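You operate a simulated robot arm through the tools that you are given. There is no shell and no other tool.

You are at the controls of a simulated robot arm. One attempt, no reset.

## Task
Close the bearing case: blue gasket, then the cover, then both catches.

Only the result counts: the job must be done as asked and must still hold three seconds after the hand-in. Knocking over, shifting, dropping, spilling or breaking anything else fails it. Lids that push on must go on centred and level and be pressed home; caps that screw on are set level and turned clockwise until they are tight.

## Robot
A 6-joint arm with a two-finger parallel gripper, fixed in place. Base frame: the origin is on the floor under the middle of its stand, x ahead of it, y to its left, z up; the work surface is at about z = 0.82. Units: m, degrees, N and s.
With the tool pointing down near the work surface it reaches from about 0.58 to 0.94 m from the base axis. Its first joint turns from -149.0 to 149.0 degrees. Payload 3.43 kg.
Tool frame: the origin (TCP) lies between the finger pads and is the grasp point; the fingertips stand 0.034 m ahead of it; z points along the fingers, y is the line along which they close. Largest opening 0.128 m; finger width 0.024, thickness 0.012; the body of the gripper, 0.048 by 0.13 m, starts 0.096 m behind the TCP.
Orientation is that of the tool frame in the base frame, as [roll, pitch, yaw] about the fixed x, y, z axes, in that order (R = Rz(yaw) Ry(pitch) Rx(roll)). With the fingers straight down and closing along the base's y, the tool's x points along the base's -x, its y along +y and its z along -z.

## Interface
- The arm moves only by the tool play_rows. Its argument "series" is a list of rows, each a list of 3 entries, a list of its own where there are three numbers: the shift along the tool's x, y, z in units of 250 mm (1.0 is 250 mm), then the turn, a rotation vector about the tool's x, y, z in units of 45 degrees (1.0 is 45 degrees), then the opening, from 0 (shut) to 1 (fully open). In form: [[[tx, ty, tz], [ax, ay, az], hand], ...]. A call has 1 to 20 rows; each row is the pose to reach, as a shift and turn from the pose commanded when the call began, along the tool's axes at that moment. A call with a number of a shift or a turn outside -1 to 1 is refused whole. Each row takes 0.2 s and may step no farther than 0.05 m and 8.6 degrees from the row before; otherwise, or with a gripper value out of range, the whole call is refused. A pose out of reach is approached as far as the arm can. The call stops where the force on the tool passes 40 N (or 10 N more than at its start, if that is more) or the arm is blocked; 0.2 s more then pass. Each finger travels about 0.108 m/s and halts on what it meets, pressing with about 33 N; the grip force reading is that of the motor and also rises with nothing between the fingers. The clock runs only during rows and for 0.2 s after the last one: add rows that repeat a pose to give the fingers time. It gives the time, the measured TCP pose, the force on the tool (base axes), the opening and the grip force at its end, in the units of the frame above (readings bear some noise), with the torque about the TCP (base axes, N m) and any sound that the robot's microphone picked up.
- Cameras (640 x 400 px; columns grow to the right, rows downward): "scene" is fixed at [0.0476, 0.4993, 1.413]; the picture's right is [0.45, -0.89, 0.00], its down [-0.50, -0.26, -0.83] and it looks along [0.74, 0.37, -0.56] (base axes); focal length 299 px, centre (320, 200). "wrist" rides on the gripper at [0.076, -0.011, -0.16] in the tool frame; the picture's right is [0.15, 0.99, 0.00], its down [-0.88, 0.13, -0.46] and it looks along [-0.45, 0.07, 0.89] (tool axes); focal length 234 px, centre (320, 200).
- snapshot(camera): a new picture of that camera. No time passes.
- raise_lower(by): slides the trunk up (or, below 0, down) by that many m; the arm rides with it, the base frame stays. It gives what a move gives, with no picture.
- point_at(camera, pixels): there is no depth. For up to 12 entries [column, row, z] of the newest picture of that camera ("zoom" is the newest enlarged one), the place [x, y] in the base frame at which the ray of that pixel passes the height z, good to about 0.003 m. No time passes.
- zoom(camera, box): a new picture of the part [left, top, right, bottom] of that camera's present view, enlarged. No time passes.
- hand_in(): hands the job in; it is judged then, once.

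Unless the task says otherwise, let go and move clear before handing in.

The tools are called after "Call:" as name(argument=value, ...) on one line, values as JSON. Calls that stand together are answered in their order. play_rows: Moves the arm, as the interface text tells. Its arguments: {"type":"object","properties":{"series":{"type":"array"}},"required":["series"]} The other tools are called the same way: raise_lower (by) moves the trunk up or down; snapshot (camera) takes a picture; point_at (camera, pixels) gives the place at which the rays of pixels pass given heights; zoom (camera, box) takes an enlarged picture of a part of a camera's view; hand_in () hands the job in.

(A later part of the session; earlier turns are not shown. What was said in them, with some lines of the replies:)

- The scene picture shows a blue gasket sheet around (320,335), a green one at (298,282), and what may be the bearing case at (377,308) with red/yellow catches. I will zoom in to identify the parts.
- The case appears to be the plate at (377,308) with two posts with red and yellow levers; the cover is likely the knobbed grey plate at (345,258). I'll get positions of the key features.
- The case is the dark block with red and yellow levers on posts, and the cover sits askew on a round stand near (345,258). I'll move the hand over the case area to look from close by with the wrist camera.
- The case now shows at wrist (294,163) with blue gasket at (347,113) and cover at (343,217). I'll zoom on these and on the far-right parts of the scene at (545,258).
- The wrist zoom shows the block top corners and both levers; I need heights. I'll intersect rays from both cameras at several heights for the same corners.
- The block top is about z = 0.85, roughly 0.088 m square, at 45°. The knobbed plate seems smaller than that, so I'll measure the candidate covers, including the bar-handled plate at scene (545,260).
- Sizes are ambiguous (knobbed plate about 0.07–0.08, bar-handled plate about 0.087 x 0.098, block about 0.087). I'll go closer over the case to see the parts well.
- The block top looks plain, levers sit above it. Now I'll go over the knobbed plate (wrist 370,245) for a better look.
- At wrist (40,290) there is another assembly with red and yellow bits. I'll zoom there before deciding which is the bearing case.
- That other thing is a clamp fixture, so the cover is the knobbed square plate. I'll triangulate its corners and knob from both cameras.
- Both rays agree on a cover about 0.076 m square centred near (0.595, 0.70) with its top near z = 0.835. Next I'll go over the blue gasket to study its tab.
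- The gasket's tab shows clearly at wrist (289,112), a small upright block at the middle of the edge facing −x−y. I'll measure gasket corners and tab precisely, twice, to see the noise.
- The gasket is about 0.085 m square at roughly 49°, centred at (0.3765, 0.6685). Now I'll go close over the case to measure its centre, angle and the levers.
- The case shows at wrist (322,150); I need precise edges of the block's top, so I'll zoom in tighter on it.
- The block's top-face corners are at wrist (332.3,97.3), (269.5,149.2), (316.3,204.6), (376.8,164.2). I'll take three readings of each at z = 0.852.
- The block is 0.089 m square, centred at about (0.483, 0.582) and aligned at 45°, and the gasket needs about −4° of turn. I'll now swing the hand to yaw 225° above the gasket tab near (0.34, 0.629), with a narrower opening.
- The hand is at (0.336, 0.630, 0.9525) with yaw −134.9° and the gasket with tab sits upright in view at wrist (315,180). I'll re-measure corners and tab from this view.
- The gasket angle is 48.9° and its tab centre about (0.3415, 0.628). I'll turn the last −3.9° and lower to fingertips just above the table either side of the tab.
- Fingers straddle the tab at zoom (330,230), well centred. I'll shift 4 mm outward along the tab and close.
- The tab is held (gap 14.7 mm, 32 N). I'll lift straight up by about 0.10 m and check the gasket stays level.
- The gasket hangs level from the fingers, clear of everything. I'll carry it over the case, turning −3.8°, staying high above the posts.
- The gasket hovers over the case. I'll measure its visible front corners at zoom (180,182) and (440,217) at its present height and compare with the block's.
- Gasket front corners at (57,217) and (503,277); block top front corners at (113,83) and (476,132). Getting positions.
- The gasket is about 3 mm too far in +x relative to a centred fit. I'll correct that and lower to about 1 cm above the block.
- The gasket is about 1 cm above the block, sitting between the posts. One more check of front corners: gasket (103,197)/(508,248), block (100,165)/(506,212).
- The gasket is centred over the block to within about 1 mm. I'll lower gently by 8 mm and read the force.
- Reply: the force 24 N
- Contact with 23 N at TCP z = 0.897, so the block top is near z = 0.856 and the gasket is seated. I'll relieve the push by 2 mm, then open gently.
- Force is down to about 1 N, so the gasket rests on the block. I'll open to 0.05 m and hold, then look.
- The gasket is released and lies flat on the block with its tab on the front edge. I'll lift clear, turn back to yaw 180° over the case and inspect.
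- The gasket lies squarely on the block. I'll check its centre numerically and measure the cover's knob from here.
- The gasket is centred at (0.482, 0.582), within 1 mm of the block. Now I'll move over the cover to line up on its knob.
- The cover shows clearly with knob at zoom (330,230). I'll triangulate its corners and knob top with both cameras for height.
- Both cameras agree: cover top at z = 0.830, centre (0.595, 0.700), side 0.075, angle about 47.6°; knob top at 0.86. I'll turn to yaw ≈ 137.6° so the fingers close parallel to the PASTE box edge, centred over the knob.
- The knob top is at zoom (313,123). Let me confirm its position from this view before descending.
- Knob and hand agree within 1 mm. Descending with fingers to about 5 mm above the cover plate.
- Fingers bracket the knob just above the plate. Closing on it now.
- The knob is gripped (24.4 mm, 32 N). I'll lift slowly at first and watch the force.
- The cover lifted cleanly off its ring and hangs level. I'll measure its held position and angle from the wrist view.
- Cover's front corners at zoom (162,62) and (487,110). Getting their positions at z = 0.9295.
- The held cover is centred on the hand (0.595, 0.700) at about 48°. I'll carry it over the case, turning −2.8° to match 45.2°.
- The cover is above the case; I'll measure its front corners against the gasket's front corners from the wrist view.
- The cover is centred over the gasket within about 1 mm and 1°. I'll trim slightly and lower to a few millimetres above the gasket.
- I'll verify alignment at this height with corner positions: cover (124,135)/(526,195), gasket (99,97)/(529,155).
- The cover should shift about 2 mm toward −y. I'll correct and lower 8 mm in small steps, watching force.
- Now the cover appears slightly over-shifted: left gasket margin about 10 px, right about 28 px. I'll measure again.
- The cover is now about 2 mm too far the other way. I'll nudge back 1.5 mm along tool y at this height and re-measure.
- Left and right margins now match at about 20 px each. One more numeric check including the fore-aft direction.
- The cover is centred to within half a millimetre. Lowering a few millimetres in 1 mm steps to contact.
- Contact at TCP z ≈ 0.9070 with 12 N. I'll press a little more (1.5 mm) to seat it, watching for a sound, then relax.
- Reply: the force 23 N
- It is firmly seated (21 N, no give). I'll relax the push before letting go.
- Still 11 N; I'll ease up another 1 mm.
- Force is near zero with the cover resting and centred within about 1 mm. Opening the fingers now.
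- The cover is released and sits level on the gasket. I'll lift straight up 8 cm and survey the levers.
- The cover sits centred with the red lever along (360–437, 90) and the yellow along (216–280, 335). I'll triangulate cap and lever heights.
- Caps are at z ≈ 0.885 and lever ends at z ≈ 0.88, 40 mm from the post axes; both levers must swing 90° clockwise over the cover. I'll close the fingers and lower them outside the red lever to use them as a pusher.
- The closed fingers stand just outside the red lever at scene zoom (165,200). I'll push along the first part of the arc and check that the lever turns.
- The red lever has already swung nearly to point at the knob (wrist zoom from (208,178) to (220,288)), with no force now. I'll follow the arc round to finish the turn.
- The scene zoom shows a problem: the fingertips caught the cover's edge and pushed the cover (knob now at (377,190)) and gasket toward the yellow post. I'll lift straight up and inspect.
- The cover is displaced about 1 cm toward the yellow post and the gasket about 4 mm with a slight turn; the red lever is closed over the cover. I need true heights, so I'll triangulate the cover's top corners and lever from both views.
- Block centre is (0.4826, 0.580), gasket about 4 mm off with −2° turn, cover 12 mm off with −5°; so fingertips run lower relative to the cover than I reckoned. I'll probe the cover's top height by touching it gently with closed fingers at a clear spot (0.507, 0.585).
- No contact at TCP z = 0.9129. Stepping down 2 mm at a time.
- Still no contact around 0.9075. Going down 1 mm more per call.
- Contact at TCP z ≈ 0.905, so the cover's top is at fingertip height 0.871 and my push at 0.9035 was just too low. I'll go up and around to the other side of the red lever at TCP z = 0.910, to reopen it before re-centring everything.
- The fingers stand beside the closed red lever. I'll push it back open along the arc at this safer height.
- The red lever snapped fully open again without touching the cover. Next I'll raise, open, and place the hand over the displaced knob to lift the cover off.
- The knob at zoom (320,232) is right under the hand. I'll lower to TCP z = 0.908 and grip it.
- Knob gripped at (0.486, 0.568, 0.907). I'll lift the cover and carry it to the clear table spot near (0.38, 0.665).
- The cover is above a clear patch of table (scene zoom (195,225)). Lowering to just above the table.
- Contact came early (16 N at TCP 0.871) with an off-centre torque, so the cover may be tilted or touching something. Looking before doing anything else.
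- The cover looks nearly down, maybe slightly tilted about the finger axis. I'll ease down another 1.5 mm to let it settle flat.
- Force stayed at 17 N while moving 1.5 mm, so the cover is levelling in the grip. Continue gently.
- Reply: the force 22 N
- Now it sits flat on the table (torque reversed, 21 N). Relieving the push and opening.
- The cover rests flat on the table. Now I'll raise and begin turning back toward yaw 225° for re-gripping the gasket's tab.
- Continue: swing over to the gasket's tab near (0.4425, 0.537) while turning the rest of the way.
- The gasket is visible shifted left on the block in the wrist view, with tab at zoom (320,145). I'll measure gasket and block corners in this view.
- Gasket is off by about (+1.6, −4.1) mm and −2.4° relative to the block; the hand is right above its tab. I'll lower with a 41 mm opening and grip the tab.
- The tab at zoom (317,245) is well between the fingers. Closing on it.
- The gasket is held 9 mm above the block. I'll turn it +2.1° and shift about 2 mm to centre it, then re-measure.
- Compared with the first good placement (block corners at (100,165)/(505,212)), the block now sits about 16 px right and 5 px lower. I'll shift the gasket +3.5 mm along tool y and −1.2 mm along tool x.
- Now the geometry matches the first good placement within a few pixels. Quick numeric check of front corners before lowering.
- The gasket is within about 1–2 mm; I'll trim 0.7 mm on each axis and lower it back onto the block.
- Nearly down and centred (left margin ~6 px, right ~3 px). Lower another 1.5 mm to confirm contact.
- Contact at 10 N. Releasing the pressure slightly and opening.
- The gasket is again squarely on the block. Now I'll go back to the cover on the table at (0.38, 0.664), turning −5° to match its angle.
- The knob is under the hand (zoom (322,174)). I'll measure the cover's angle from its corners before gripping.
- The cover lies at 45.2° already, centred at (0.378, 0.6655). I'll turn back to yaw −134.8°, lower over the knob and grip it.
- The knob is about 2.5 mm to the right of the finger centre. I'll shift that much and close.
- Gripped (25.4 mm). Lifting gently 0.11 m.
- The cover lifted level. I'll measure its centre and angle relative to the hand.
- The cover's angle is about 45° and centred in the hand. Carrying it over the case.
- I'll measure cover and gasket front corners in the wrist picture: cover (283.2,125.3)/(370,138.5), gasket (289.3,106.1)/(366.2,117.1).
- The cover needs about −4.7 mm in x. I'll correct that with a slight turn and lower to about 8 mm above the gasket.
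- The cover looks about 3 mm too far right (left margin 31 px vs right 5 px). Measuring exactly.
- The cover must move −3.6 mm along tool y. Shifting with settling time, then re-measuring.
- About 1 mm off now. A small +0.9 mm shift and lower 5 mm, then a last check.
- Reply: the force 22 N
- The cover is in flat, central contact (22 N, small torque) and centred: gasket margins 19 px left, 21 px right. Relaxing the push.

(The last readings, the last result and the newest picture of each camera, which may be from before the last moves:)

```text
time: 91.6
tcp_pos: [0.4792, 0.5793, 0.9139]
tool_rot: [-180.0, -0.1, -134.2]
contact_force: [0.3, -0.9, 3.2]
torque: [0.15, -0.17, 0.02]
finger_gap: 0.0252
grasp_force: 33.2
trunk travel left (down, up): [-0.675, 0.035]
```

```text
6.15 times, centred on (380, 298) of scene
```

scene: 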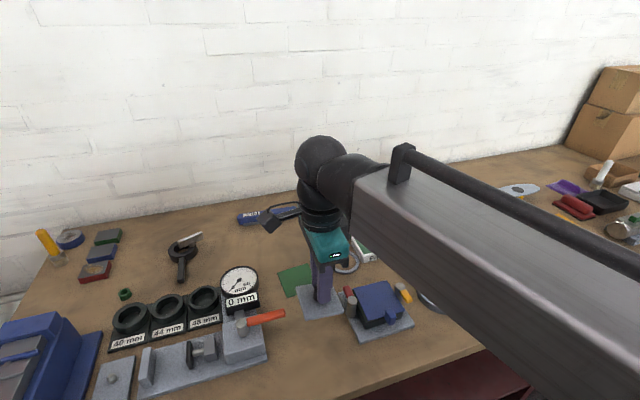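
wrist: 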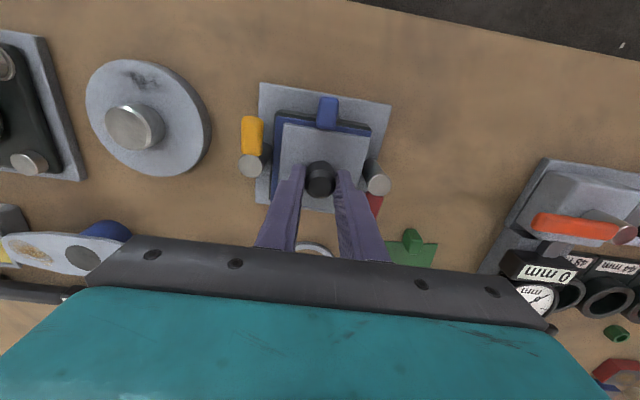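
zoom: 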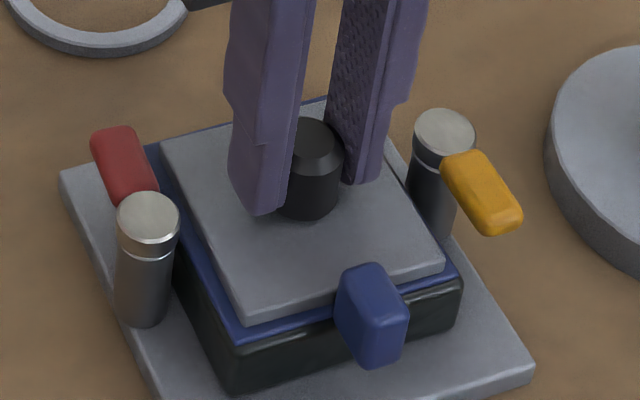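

The cover sits flat and centred on the gasket. Opening the fingers and lifting clear.

Call:
play_rows(series=[[[0, 0, -0.002], [0, 0, 0], 0.22], [[0, 0, -0.002], [0, 0, 0], 0.28], [[0, 0, -0.002], [0, 0, 0], 0.36], [[0, 0, -0.002], [0, 0, 0], 0.36], [[0, 0, -0.06], [0, 0, 0], 0.36], [[0, 0, -0.16], [0, 0, 0], 0.36], [[0, 0, -0.26], [0, 0, 0], 0.36], [[0, 0, -0.28], [0, 0, 0], 0.2], [[0, 0, -0.28], [0, 0, 0], 0.0], [[0, 0, -0.28], [0, 0, 0], 0.0]])

Call:
snapshot(camera="wrist")

Call:
zoom(camera="wrist", box=[250, 80, 390, 200])

Call:
zoom(camera="scene", box=[340, 265, 420, 330])

```text
time: 93.8
tcp_pos: [0.4807, 0.5793, 0.9829]
tool_rot: [180.0, -0.1, -134.2]
contact_force: [0.0, -0.6, -0.6]
torque: [-0.02, 0.0, -0.01]
finger_gap: 0.0
grasp_force: 32.6
trunk travel left (down, up): [-0.675, 0.035]
```

```text
taken
```

wrist: 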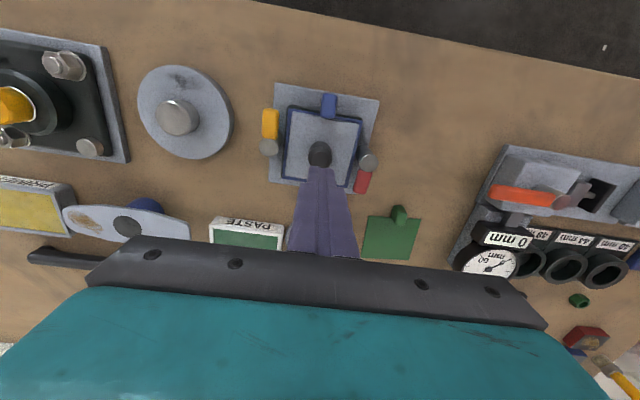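

```text
3.33 times, centred on (320, 140) of wrist
```

zoom: 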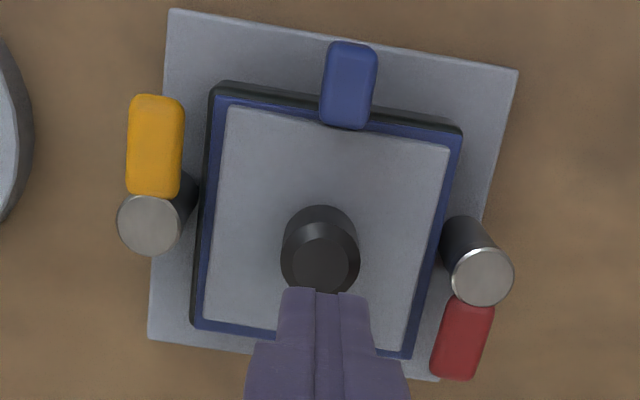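

```text
6.15 times, centred on (380, 298) of scene
```

zoom: 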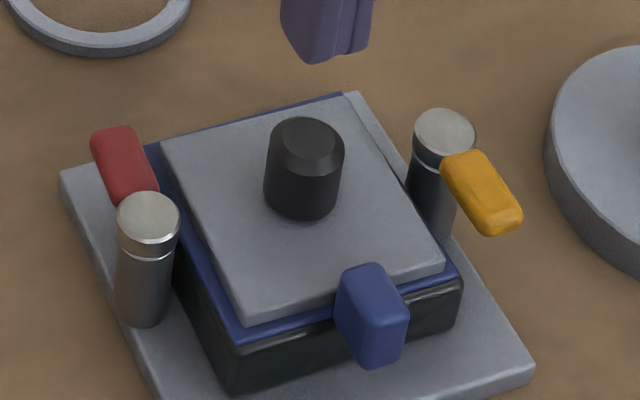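

All three parts are well centred now. I'll move the closed fingers to outside the red lever at TCP z = 0.911 (clear above the cover top) for the push.

Call:
play_rows(series=[[[-0.02, 0.07, 0], [0, 0, 0], 0], [[-0.045, 0.16, 0], [0, 0, 0], 0], [[-0.075, 0.26, 0], [0, 0, 0], 0], [[-0.108, 0.3476, 0], [0, 0, 0], 0], [[-0.108, 0.3476, 0.08], [0, 0, 0], 0], [[-0.108, 0.3476, 0.17], [0, 0, 0], 0], [[-0.108, 0.3476, 0.25], [0, 0, 0], 0], [[-0.108, 0.3476, 0.29], [0, 0, 0], 0], [[-0.108, 0.3476, 0.29], [0, 0, 0], 0]])

Call:
zoom(camera="wrist", box=[220, 100, 380, 240])

Call:
zoom(camera="scene", box=[330, 255, 430, 335])

```text
time: 95.8
tcp_pos: [0.4369, 0.6593, 0.9114]
tool_rot: [-180.0, 0.0, -134.2]
contact_force: [0.5, 0.4, 0.1]
torque: [-0.01, 0.03, -0.02]
finger_gap: 0.0
grasp_force: 32.7
trunk travel left (down, up): [-0.675, 0.035]
```

```text
2.86 times, centred on (300, 170) of wrist
```

zoom: 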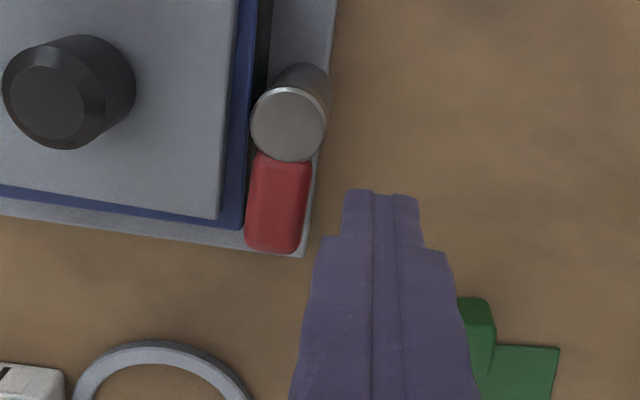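

```text
5.00 times, centred on (380, 295) of scene
```

zoom: 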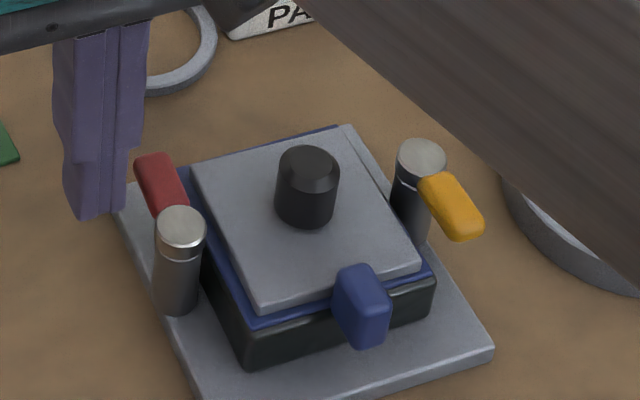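

The pusher stands beside the red lever (wrist zoom (375,220) vs lever (278,205)). Pushing along the first arc until it snaps.

Call:
play_rows(series=[[[0, -0.018, 0], [0, 0, 0], 0], [[0, -0.036, 0], [0, 0, 0], 0], [[-0.0131, -0.0546, 0], [0, 0, 0], 0], [[-0.0227, -0.0753, 0], [0, 0, 0], 0], [[-0.0286, -0.0972, 0], [0, 0, 0], 0], [[-0.0286, -0.0972, 0], [0, 0, 0], 0]])

Call:
zoom(camera="wrist", box=[220, 100, 380, 240])

Call:
zoom(camera="scene", box=[330, 255, 430, 335])

```text
time: 97.2
tcp_pos: [0.4612, 0.6454, 0.9113]
tool_rot: [-179.7, 0.1, -134.2]
contact_force: [0.2, 0.8, 0.0]
torque: [-0.02, -0.04, 0.03]
finger_gap: 0.0
grasp_force: 32.6
trunk travel left (down, up): [-0.675, 0.035]
```

```text
2.86 times, centred on (300, 170) of wrist
```

zoom: 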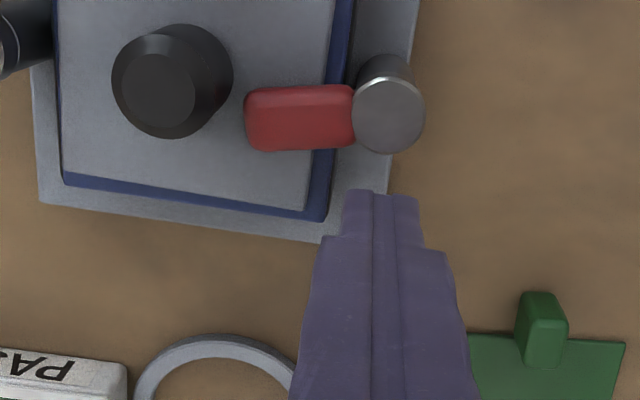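

```text
5.00 times, centred on (380, 295) of scene
```

zoom: 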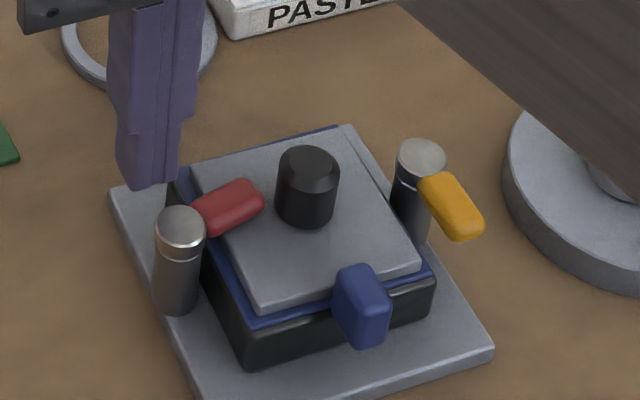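

The red lever swung over the cover but is about 10° short (wrist zoom tip (248,120) should be near row 95). I'll follow the arc round at this height to bring it fully home.

Call:
play_rows(series=[[[-0.002, -0.0227, 0], [0, 0, 0], 0], [[0.0, -0.0454, 0], [0, 0, 0], 0], [[0.0058, -0.0674, 0], [0, 0, 0], 0], [[0.0155, -0.088, 0], [0, 0, 0], 0], [[0.0285, -0.1066, 0], [0, 0, 0], 0], [[0.0285, -0.1066, 0], [0, 0, 0], 0]])

Call:
zoom(camera="wrist", box=[220, 80, 380, 220])

Call:
zoom(camera="scene", box=[330, 255, 430, 335])

```text
time: 98.6
tcp_pos: [0.4746, 0.6247, 0.9113]
tool_rot: [-179.9, 0.0, -134.2]
contact_force: [0.0, -1.4, 0.3]
torque: [0.02, 0.03, -0.04]
finger_gap: 0.0001
grasp_force: 33.1
trunk travel left (down, up): [-0.675, 0.035]
```

```text
2.86 times, centred on (300, 150) of wrist
```

zoom: 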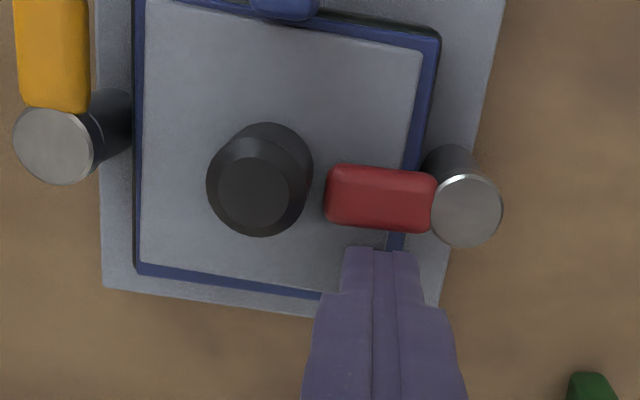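

```text
5.00 times, centred on (380, 295) of scene
```

zoom: 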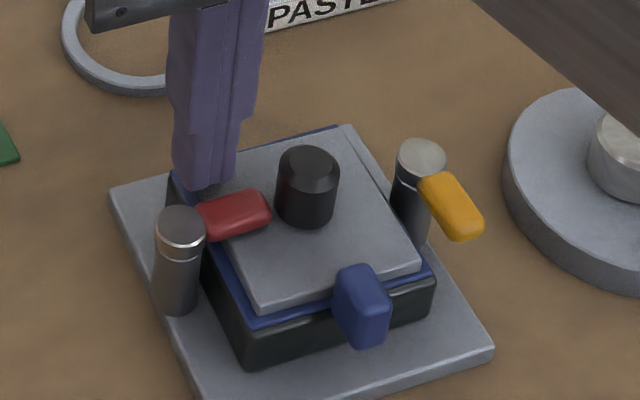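

The red lever now points straight at the knob (zoom slope matches the case edge) and the cover hasn't moved. I'll lift off and go round to the outer side of the yellow lever.

Call:
play_rows(series=[[[0, 0, -0.06], [0, 0, 0], 0], [[0, 0, -0.17], [0, 0, 0], 0], [[0, 0, -0.28], [0, 0, 0], 0], [[0.03, -0.08, -0.28], [0, 0, 0], 0], [[0.08, -0.19, -0.28], [0, 0, 0], 0], [[0.13, -0.31, -0.28], [0, 0, 0], 0], [[0.18, -0.42, -0.28], [0, 0, 0], 0], [[0.21, -0.49, -0.28], [0, 0, 0], 0], [[0.21, -0.49, -0.28], [0, 0, 0], 0]])

Call:
snapshot(camera="wrist")

Call:
zoom(camera="wrist", box=[260, 70, 420, 210])

Call:
zoom(camera="scene", box=[330, 255, 430, 335])

```text
time: 100.6
tcp_pos: [0.5265, 0.501, 0.9834]
tool_rot: [-180.0, 0.0, -134.2]
contact_force: [-0.5, 0.0, 0.7]
torque: [-0.01, 0.02, 0.01]
finger_gap: 0.0
grasp_force: 32.3
trunk travel left (down, up): [-0.675, 0.035]
```

```text
taken
```

wrist: 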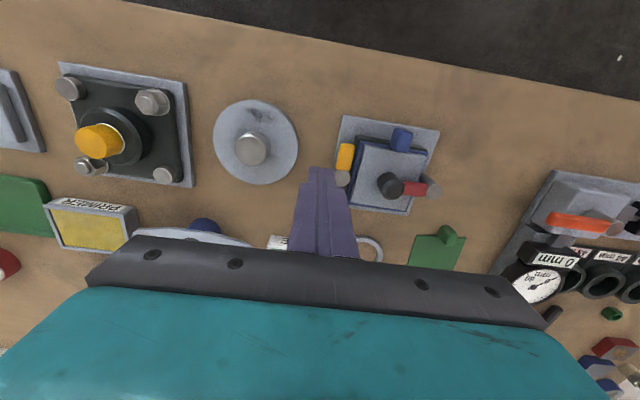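

```text
2.86 times, centred on (340, 140) of wrist
```

zoom: 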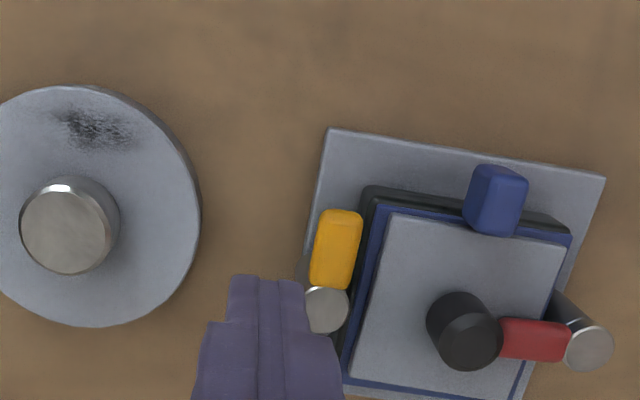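

```text
5.00 times, centred on (380, 295) of scene
```

zoom: 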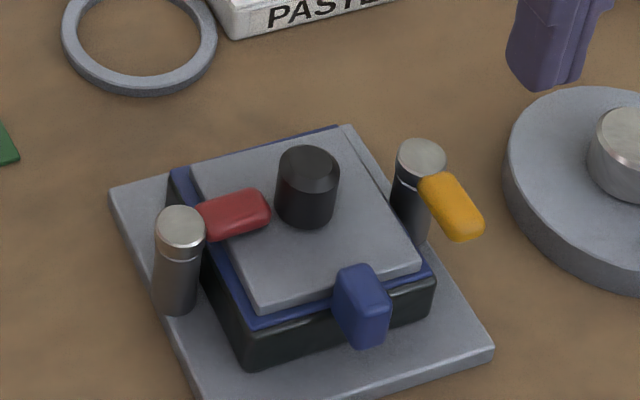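

The pusher is aligned to drop about 7 mm outside the yellow lever. Lowering to TCP z = 0.911.

Call:
play_rows(series=[[[0, 0, 0.08], [0, 0, 0], 0], [[0, 0, 0.16], [0, 0, 0], 0], [[0, 0, 0.24], [0, 0, 0], 0], [[0, 0, 0.28], [0, 0, 0], 0], [[0, 0, 0.28], [0, 0, 0], 0]])

Call:
zoom(camera="wrist", box=[260, 90, 420, 230])

Call:
zoom(camera="scene", box=[340, 245, 440, 335])

```text
time: 101.8
tcp_pos: [0.5238, 0.5014, 0.9104]
tool_rot: [-180.0, 0.0, -134.2]
contact_force: [-0.1, 0.4, 0.3]
torque: [0.0, 0.01, 0.0]
finger_gap: 0.0
grasp_force: 32.8
trunk travel left (down, up): [-0.675, 0.035]
```

```text
2.86 times, centred on (340, 160) of wrist
```

zoom: 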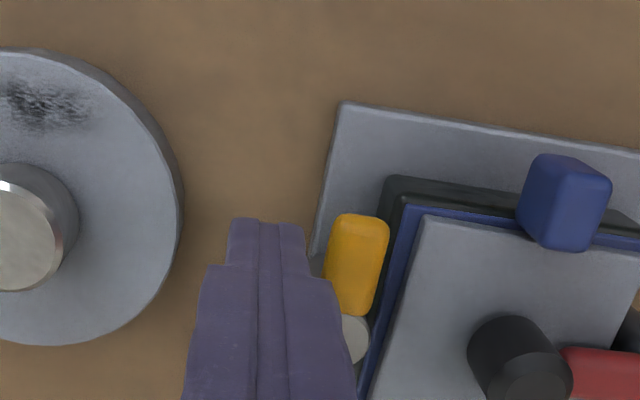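

```text
4.44 times, centred on (390, 290) of scene
```

zoom: 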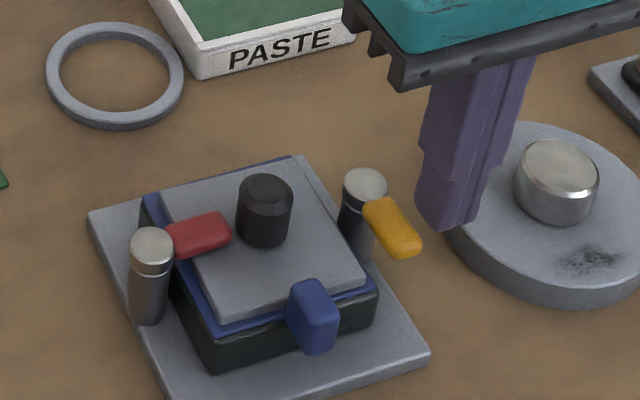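

Pusher is in place at wrist zoom (265,240) beside the yellow lever. Pushing the first part of its arc.

Call:
play_rows(series=[[[0, 0.018, 0], [0, 0, 0], 0], [[0, 0.036, 0], [0, 0, 0], 0], [[0.0131, 0.0546, 0], [0, 0, 0], 0], [[0.0227, 0.0753, 0], [0, 0, 0], 0], [[0.0286, 0.0972, 0], [0, 0, 0], 0], [[0.0286, 0.0972, 0], [0, 0, 0], 0]])

Call:
zoom(camera="wrist", box=[260, 90, 420, 230])

Call:
zoom(camera="scene", box=[340, 245, 440, 335])

```text
time: 103.2
tcp_pos: [0.5016, 0.5137, 0.9107]
tool_rot: [179.9, -0.1, -134.2]
contact_force: [0.4, -0.7, -0.3]
torque: [0.04, 0.02, -0.02]
finger_gap: 0.0001
grasp_force: 33.4
trunk travel left (down, up): [-0.675, 0.035]
```

```text
2.86 times, centred on (340, 160) of wrist
```

zoom: 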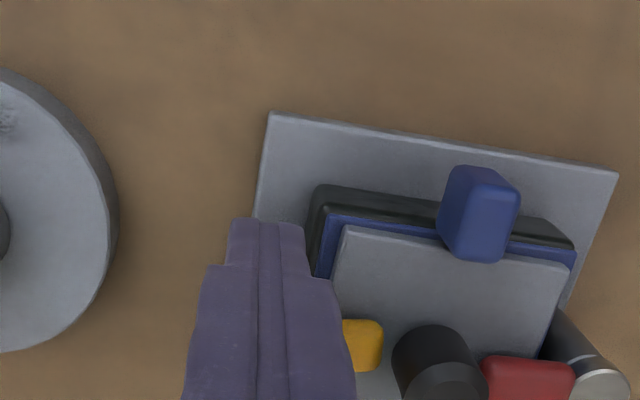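

```text
4.44 times, centred on (390, 290) of scene
```

zoom: 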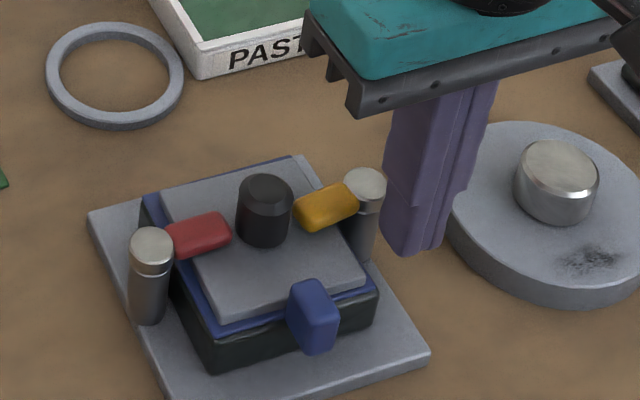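

The yellow lever snapped over the cover too. I'll follow the arc round to bring it fully home as with the red one.

Call:
play_rows(series=[[[0.002, 0.0227, 0], [0, 0, 0], 0], [[0.0, 0.0454, 0], [0, 0, 0], 0], [[-0.0058, 0.0674, 0], [0, 0, 0], 0], [[-0.0155, 0.088, 0], [0, 0, 0], 0], [[-0.0285, 0.1066, 0], [0, 0, 0], 0], [[-0.0285, 0.1066, 0], [0, 0, 0], 0]])

Call:
zoom(camera="wrist", box=[260, 90, 420, 240])

Call:
zoom(camera="scene", box=[340, 245, 440, 335])

```text
time: 104.6
tcp_pos: [0.487, 0.5373, 0.9122]
tool_rot: [180.0, 0.0, -134.2]
contact_force: [-0.3, -0.2, -0.8]
torque: [0.02, -0.01, 0.01]
finger_gap: 0.0
grasp_force: 33.5
trunk travel left (down, up): [-0.675, 0.035]
```

```text
2.67 times, centred on (340, 165) of wrist
```

zoom: 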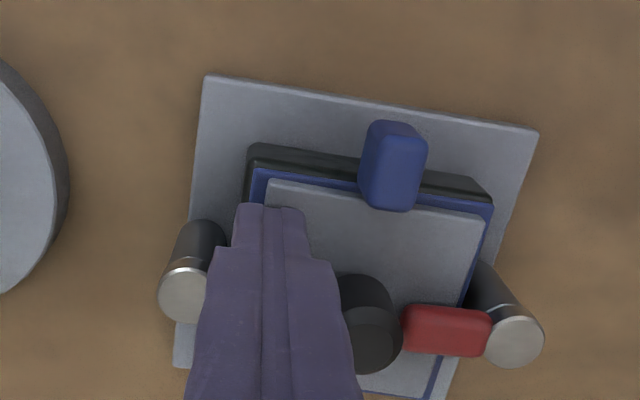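

```text
4.44 times, centred on (390, 290) of scene
```

zoom: 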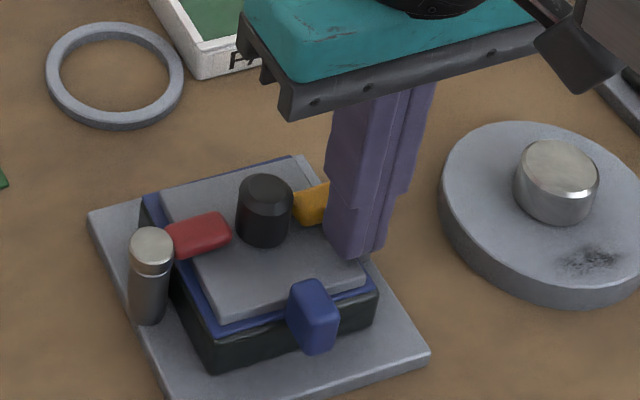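

The cover hasn't moved. I'll lift straight up and inspect both levers.

Call:
play_rows(series=[[[0, 0, -0.06], [0, 0, 0], 0], [[0, 0, -0.18], [0, 0, 0], 0], [[0, 0, -0.3], [0, 0, 0], 0], [[0, 0.04, -0.38], [0, 0, 0], 0.3], [[-0.02, 0.12, -0.4], [0, 0, 0], 0.7], [[-0.02, 0.17, -0.4], [0, 0, 0], 1.0], [[-0.02, 0.17, -0.4], [0, 0, 0], 1.0], [[-0.02, 0.17, -0.4], [0, 0, 0], 1.0]])

Call:
snapshot(camera="wrist")

Call:
zoom(camera="wrist", box=[250, 70, 390, 210])

Call:
zoom(camera="scene", box=[335, 265, 425, 345])

```text
time: 106.4
tcp_pos: [0.4593, 0.5691, 1.0116]
tool_rot: [-180.0, -0.1, -134.2]
contact_force: [-0.3, -0.8, -0.4]
torque: [0.02, -0.03, 0.01]
finger_gap: 0.1279
grasp_force: 0.0
trunk travel left (down, up): [-0.675, 0.035]
```

```text
taken
```

wrist: 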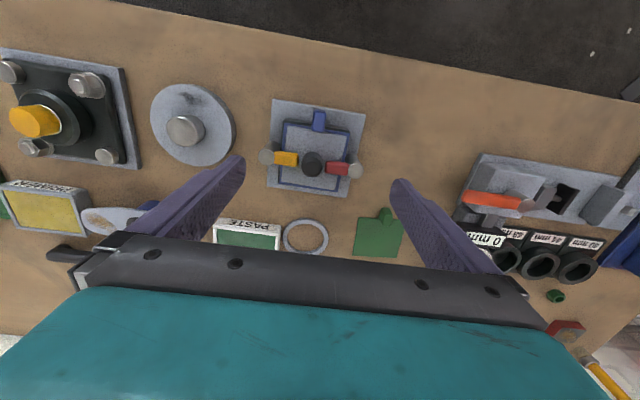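

```text
2.86 times, centred on (320, 140) of wrist
```

zoom: 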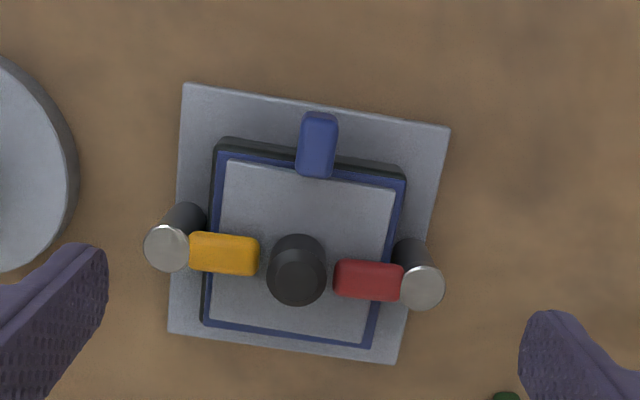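

```text
5.00 times, centred on (380, 305) of scene
```

zoom: 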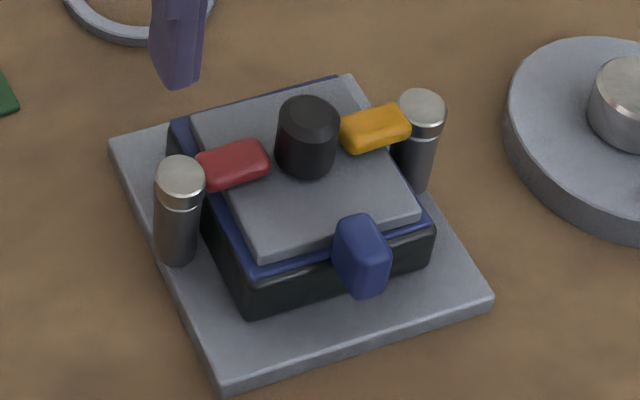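

Both catches lie over the cover. I'll zoom in to measure their angles precisely.

Call:
zoom(camera="wrist", box=[255, 130, 375, 200])

```text
5.33 times, centred on (315, 165) of wrist
```

zoom: 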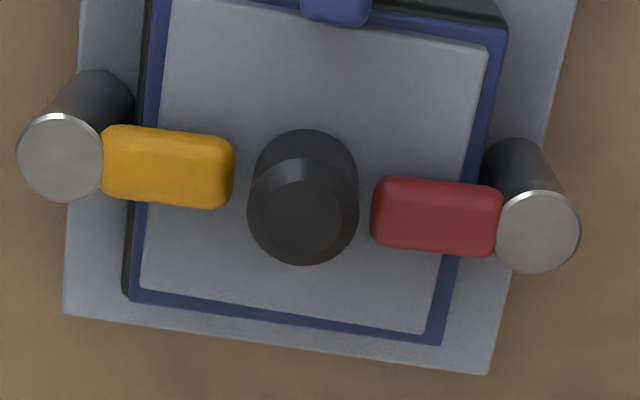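

Both levers are about 3° short of square. I'll give each a gentle finishing push, starting with the red: closing the fingers and dropping beside it on its trailing side.

Call:
play_rows(series=[[[-0.05, 0.02, 0], [0, 0, 0], 0.7], [[-0.13, 0.05, 0], [0, 0, 0], 0.3], [[-0.228, 0.0945, 0], [0, 0, 0], 0], [[-0.228, 0.0945, 0.0], [0, 0, 0], 0], [[-0.228, 0.0945, 0.1], [0, 0, 0], 0], [[-0.228, 0.0945, 0.2], [0, 0, 0], 0], [[-0.228, 0.0945, 0.3], [0, 0, 0], 0], [[-0.228, 0.0945, 0.37], [0, 0, 0], 0], [[-0.228, 0.0945, 0.402], [0, 0, 0], 0], [[-0.228, 0.0945, 0.402], [0, 0, 0], 0]])

Call:
zoom(camera="wrist", box=[230, 90, 390, 230])

```text
time: 108.6
tcp_pos: [0.4835, 0.6275, 0.9105]
tool_rot: [180.0, -0.1, -134.2]
contact_force: [0.3, -0.3, -0.2]
torque: [0.02, 0.0, -0.05]
finger_gap: 0.0001
grasp_force: 32.5
trunk travel left (down, up): [-0.675, 0.035]
```

```text
2.86 times, centred on (310, 160) of wrist
```

zoom: 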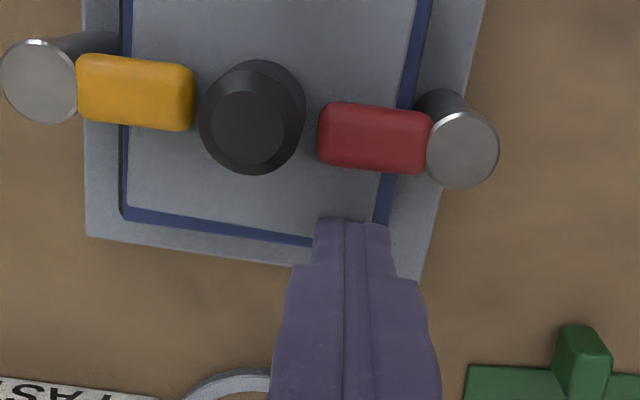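

The pusher is just below the red lever in the picture, at zoom (350,230). Pushing it 15 mm toward the lever in small steps.

Call:
play_rows(series=[[[0.012, 0, 0], [0, 0, 0], 0], [[0.024, 0, 0], [0, 0, 0], 0], [[0.036, 0, 0], [0, 0, 0], 0], [[0.046, 0, 0], [0, 0, 0], 0], [[0.054, 0, 0], [0, 0, 0], 0], [[0.06, 0, 0], [0, 0, 0], 0], [[0.06, 0, 0], [0, 0, 0], 0]])

Call:
zoom(camera="wrist", box=[230, 90, 390, 230])

Call:
zoom(camera="scene", box=[335, 265, 425, 345])

```text
time: 110.2
tcp_pos: [0.4728, 0.6162, 0.9115]
tool_rot: [179.9, 0.0, -134.2]
contact_force: [3.0, 2.3, 0.0]
torque: [0.05, -0.13, 0.02]
finger_gap: 0.0
grasp_force: 33.0
trunk travel left (down, up): [-0.675, 0.035]
```

```text
2.86 times, centred on (310, 160) of wrist
```

zoom: 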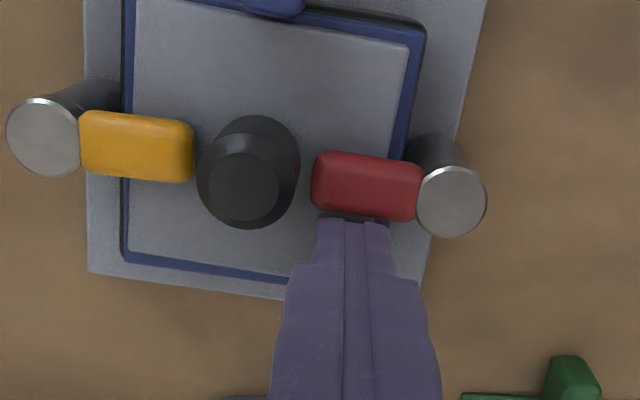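

```text
5.00 times, centred on (380, 305) of scene
```

zoom: 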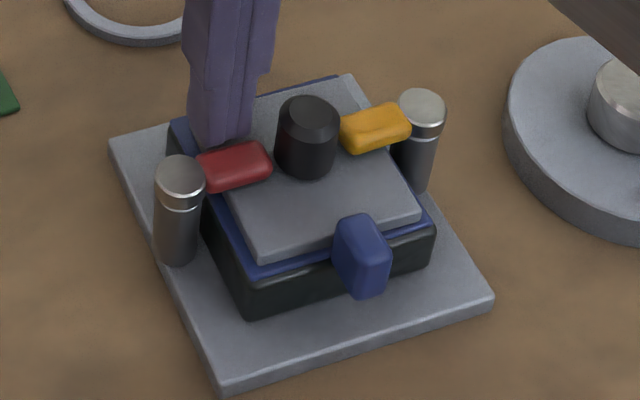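

Contact at about 4 N; the red lever is now nearly square. One more 1.5 mm to see if it is against its stop.

Call:
play_rows(series=[[[0.003, 0, 0], [0, 0, 0], 0], [[0.006, 0, 0], [0, 0, 0], 0], [[0.006, 0, 0], [0, 0, 0], 0]])

Call:
zoom(camera="wrist", box=[230, 90, 390, 230])

```text
time: 111.0
tcp_pos: [0.4728, 0.617, 0.9112]
tool_rot: [-180.0, 0.2, -134.1]
contact_force: [11.5, 11.2, 6.0]
torque: [0.25, -0.31, -0.03]
finger_gap: 0.0
grasp_force: 33.5
trunk travel left (down, up): [-0.675, 0.035]
```

```text
2.86 times, centred on (310, 160) of wrist
```

zoom: 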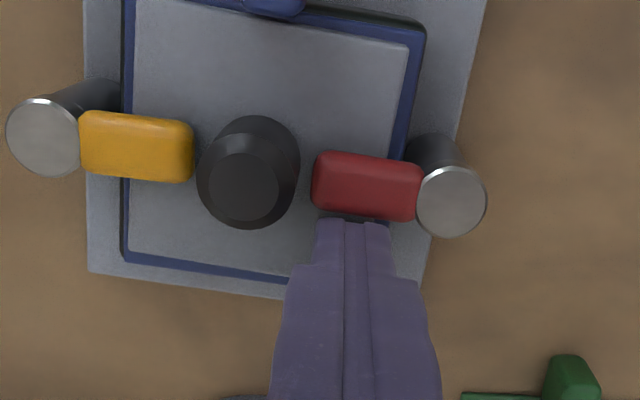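

The red lever is hard against its stop (16 N, no further motion), so it is fully closed. I'll back off, lift over the knob and go to the yellow lever's trailing side.

Call:
play_rows(series=[[[-0.015, 0, 0], [0, 0, 0], 0], [[-0.03, 0, 0], [0, 0, 0], 0], [[-0.03, 0, -0.1], [0, 0, 0], 0], [[-0.03, 0, -0.2], [0, 0, 0], 0], [[-0.03, 0, -0.28], [0, 0, 0], 0], [[0.03, -0.06, -0.28], [0, 0, 0], 0], [[0.1, -0.13, -0.28], [0, 0, 0], 0], [[0.16, -0.19, -0.28], [0, 0, 0], 0], [[0.22, -0.252, -0.28], [0, 0, 0], 0], [[0.22, -0.252, -0.28], [0, 0, 0], 0], [[0.22, -0.252, -0.18], [0, 0, 0], 0], [[0.22, -0.252, -0.08], [0, 0, 0], 0], [[0.22, -0.252, -0.02], [0, 0, 0], 0], [[0.22, -0.252, 0.0], [0, 0, 0], 0], [[0.22, -0.252, 0.0], [0, 0, 0], 0]])

Call:
zoom(camera="wrist", box=[240, 90, 400, 230])

Call:
zoom(camera="scene", box=[335, 265, 425, 345])

```text
time: 114.2
tcp_pos: [0.4795, 0.5327, 0.9101]
tool_rot: [179.9, -0.1, -134.2]
contact_force: [0.2, 0.3, 0.2]
torque: [0.0, 0.01, 0.03]
finger_gap: 0.0
grasp_force: 32.7
trunk travel left (down, up): [-0.675, 0.035]
```

```text
2.86 times, centred on (320, 160) of wrist
```

zoom: 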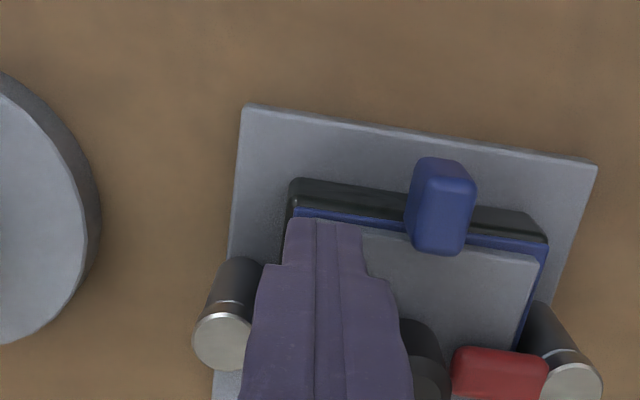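

```text
5.00 times, centred on (380, 305) of scene
```

zoom: 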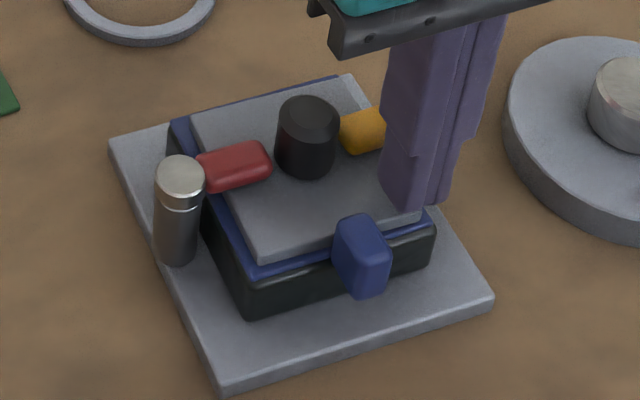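

In place beside the yellow lever. Pushing toward it (tool −x) in small steps.

Call:
play_rows(series=[[[-0.012, 0, 0], [0, 0, 0], 0], [[-0.024, 0, 0], [0, 0, 0], 0], [[-0.036, 0, 0], [0, 0, 0], 0], [[-0.046, 0, 0], [0, 0, 0], 0], [[-0.054, 0, 0], [0, 0, 0], 0], [[-0.06, 0, 0], [0, 0, 0], 0], [[-0.06, 0, 0], [0, 0, 0], 0]])

Call:
zoom(camera="scene", box=[335, 265, 425, 345])

```text
time: 115.8
tcp_pos: [0.4875, 0.5435, 0.9113]
tool_rot: [-179.9, -0.1, -134.2]
contact_force: [-9.8, -6.2, -2.7]
torque: [-0.13, 0.31, 0.02]
finger_gap: 0.0
grasp_force: 33.1
trunk travel left (down, up): [-0.675, 0.035]
```

```text
5.00 times, centred on (380, 305) of scene
```

zoom: 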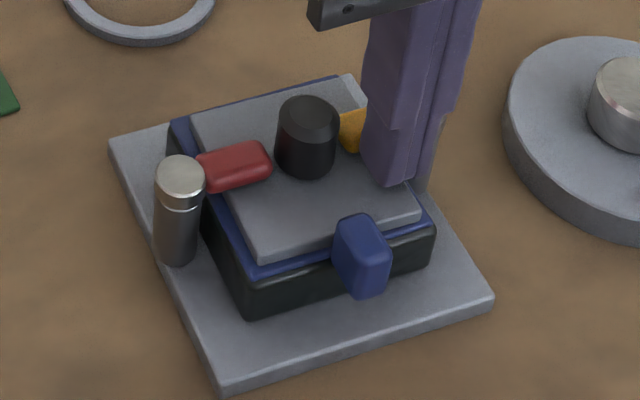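

Force rose to 12 N, so the yellow lever is against its stop too. Backing off and lifting clear for a final inspection.

Call:
play_rows(series=[[[0.015, 0, 0], [0, 0, 0], 0], [[0.03, 0, 0], [0, 0, 0], 0], [[0.03, 0, -0.1], [0, 0, 0], 0], [[0.03, 0, -0.22], [0, 0, 0], 0], [[0.03, 0, -0.34], [0, 0, 0], 0], [[0.03, 0.06, -0.42], [0, 0, 0], 0.3], [[0.03, 0.14, -0.44], [0, 0, 0], 0.7], [[0.03, 0.17, -0.44], [0, 0, 0], 1.0], [[0.03, 0.17, -0.44], [0, 0, 0], 1.0], [[0.03, 0.17, -0.44], [0, 0, 0], 1.0]])

Call:
snapshot(camera="wrist")

Call:
zoom(camera="wrist", box=[250, 90, 390, 210])

Call:
snapshot(camera="scene")

Call:
zoom(camera="scene", box=[335, 265, 425, 345])

```text
time: 118.0
tcp_pos: [0.4524, 0.5672, 1.0205]
tool_rot: [180.0, 0.0, -134.2]
contact_force: [0.3, 0.0, 0.1]
torque: [-0.01, 0.02, 0.03]
finger_gap: 0.1281
grasp_force: 0.0
trunk travel left (down, up): [-0.675, 0.035]
```

```text
taken
```

wrist: 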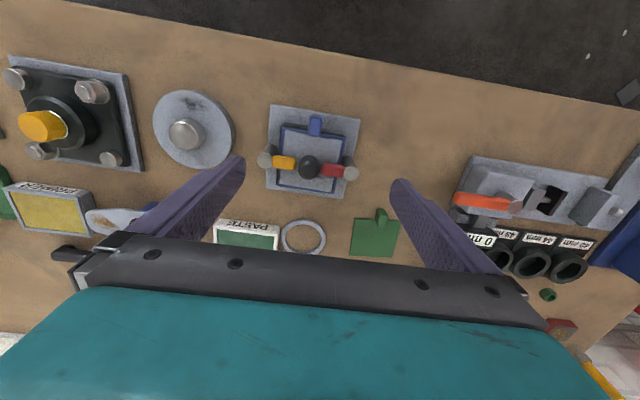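

```text
3.33 times, centred on (320, 150) of wrist
```

zoom: 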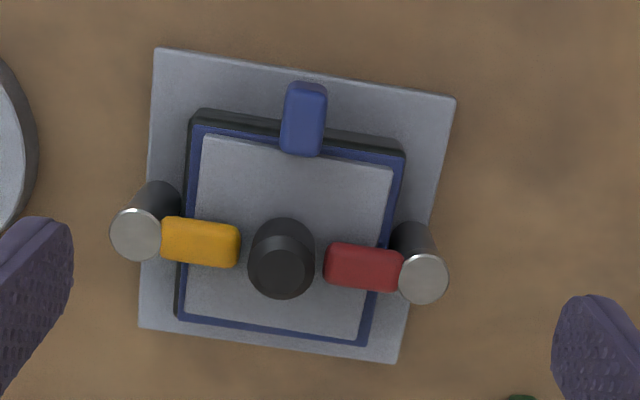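

```text
taken
```

scene: 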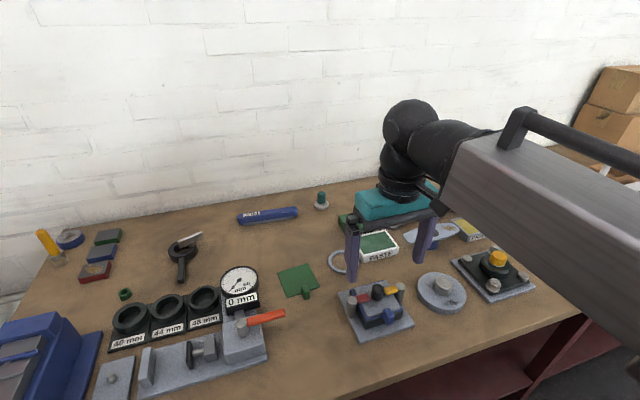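

```text
5.00 times, centred on (380, 305) of scene
```

zoom: 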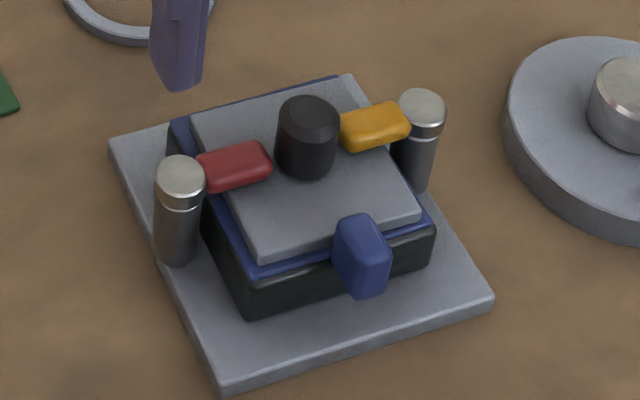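

Both levers lie square over the cover against their stops, gasket and cover are centred, and nothing else has moved. I'll raise the arm a bit further clear.

Call:
play_rows(series=[[[0, 0, -0.12], [0, 0, 0], 1], [[0, 0, -0.26], [0, 0, 0], 1], [[0, 0, -0.4], [0, 0, 0], 1], [[0, 0, -0.4], [0, 0, 0], 1]])

Call:
zoom(camera="scene", box=[280, 220, 460, 350])

```text
time: 119.0
tcp_pos: [0.452, 0.5651, 1.1187]
tool_rot: [180.0, 0.0, -134.2]
contact_force: [0.3, 0.3, 0.1]
torque: [-0.01, -0.01, -0.06]
finger_gap: 0.1281
grasp_force: 0.1
trunk travel left (down, up): [-0.675, 0.035]
```

```text
3.08 times, centred on (370, 285) of scene
```

zoom: 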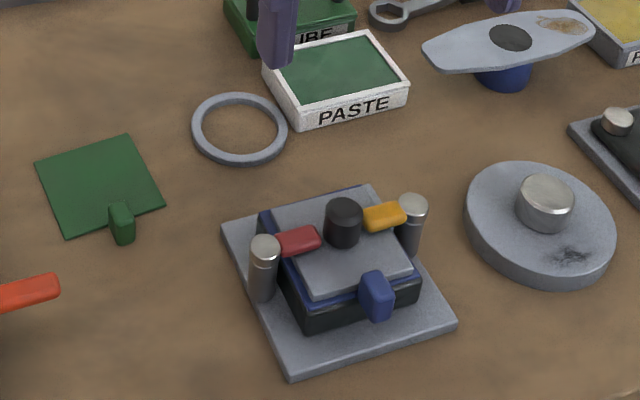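

The picture shows the case closed: blue gasket, cover centred on it, red and yellow catches over the cover, and the surroundings undisturbed. Handing in.

Call:
hand_in()

```text
The job is handed in.
```

The bearing case is closed and handed in. The blue gasket is on the block, the cover is on the gasket, and the red and yellow catches are over the cover. I have no verdict back yet.

- **Fit:** in my last measurements the gasket and cover were each centred to about 1 mm. The cover went down flat under about 22 N.
- **Catches:** I pushed each catch until the force rose with no further movement. In the final pictures both look within about 2° of square across the cover.
- **Mishap:** on the first attempt at the red catch, the fingertips were too low. They pushed the cover about 12 mm and the gasket about 4 mm out of place. I reopened the catch, lifted the cover off, re-centred the gasket, refitted the cover and closed both catches from a safer height.
- **Surroundings:** nothing else on the bench appears to have moved in the final pictures. The ring the cover originally rested on is still where it was. The arm is open and raised clear.
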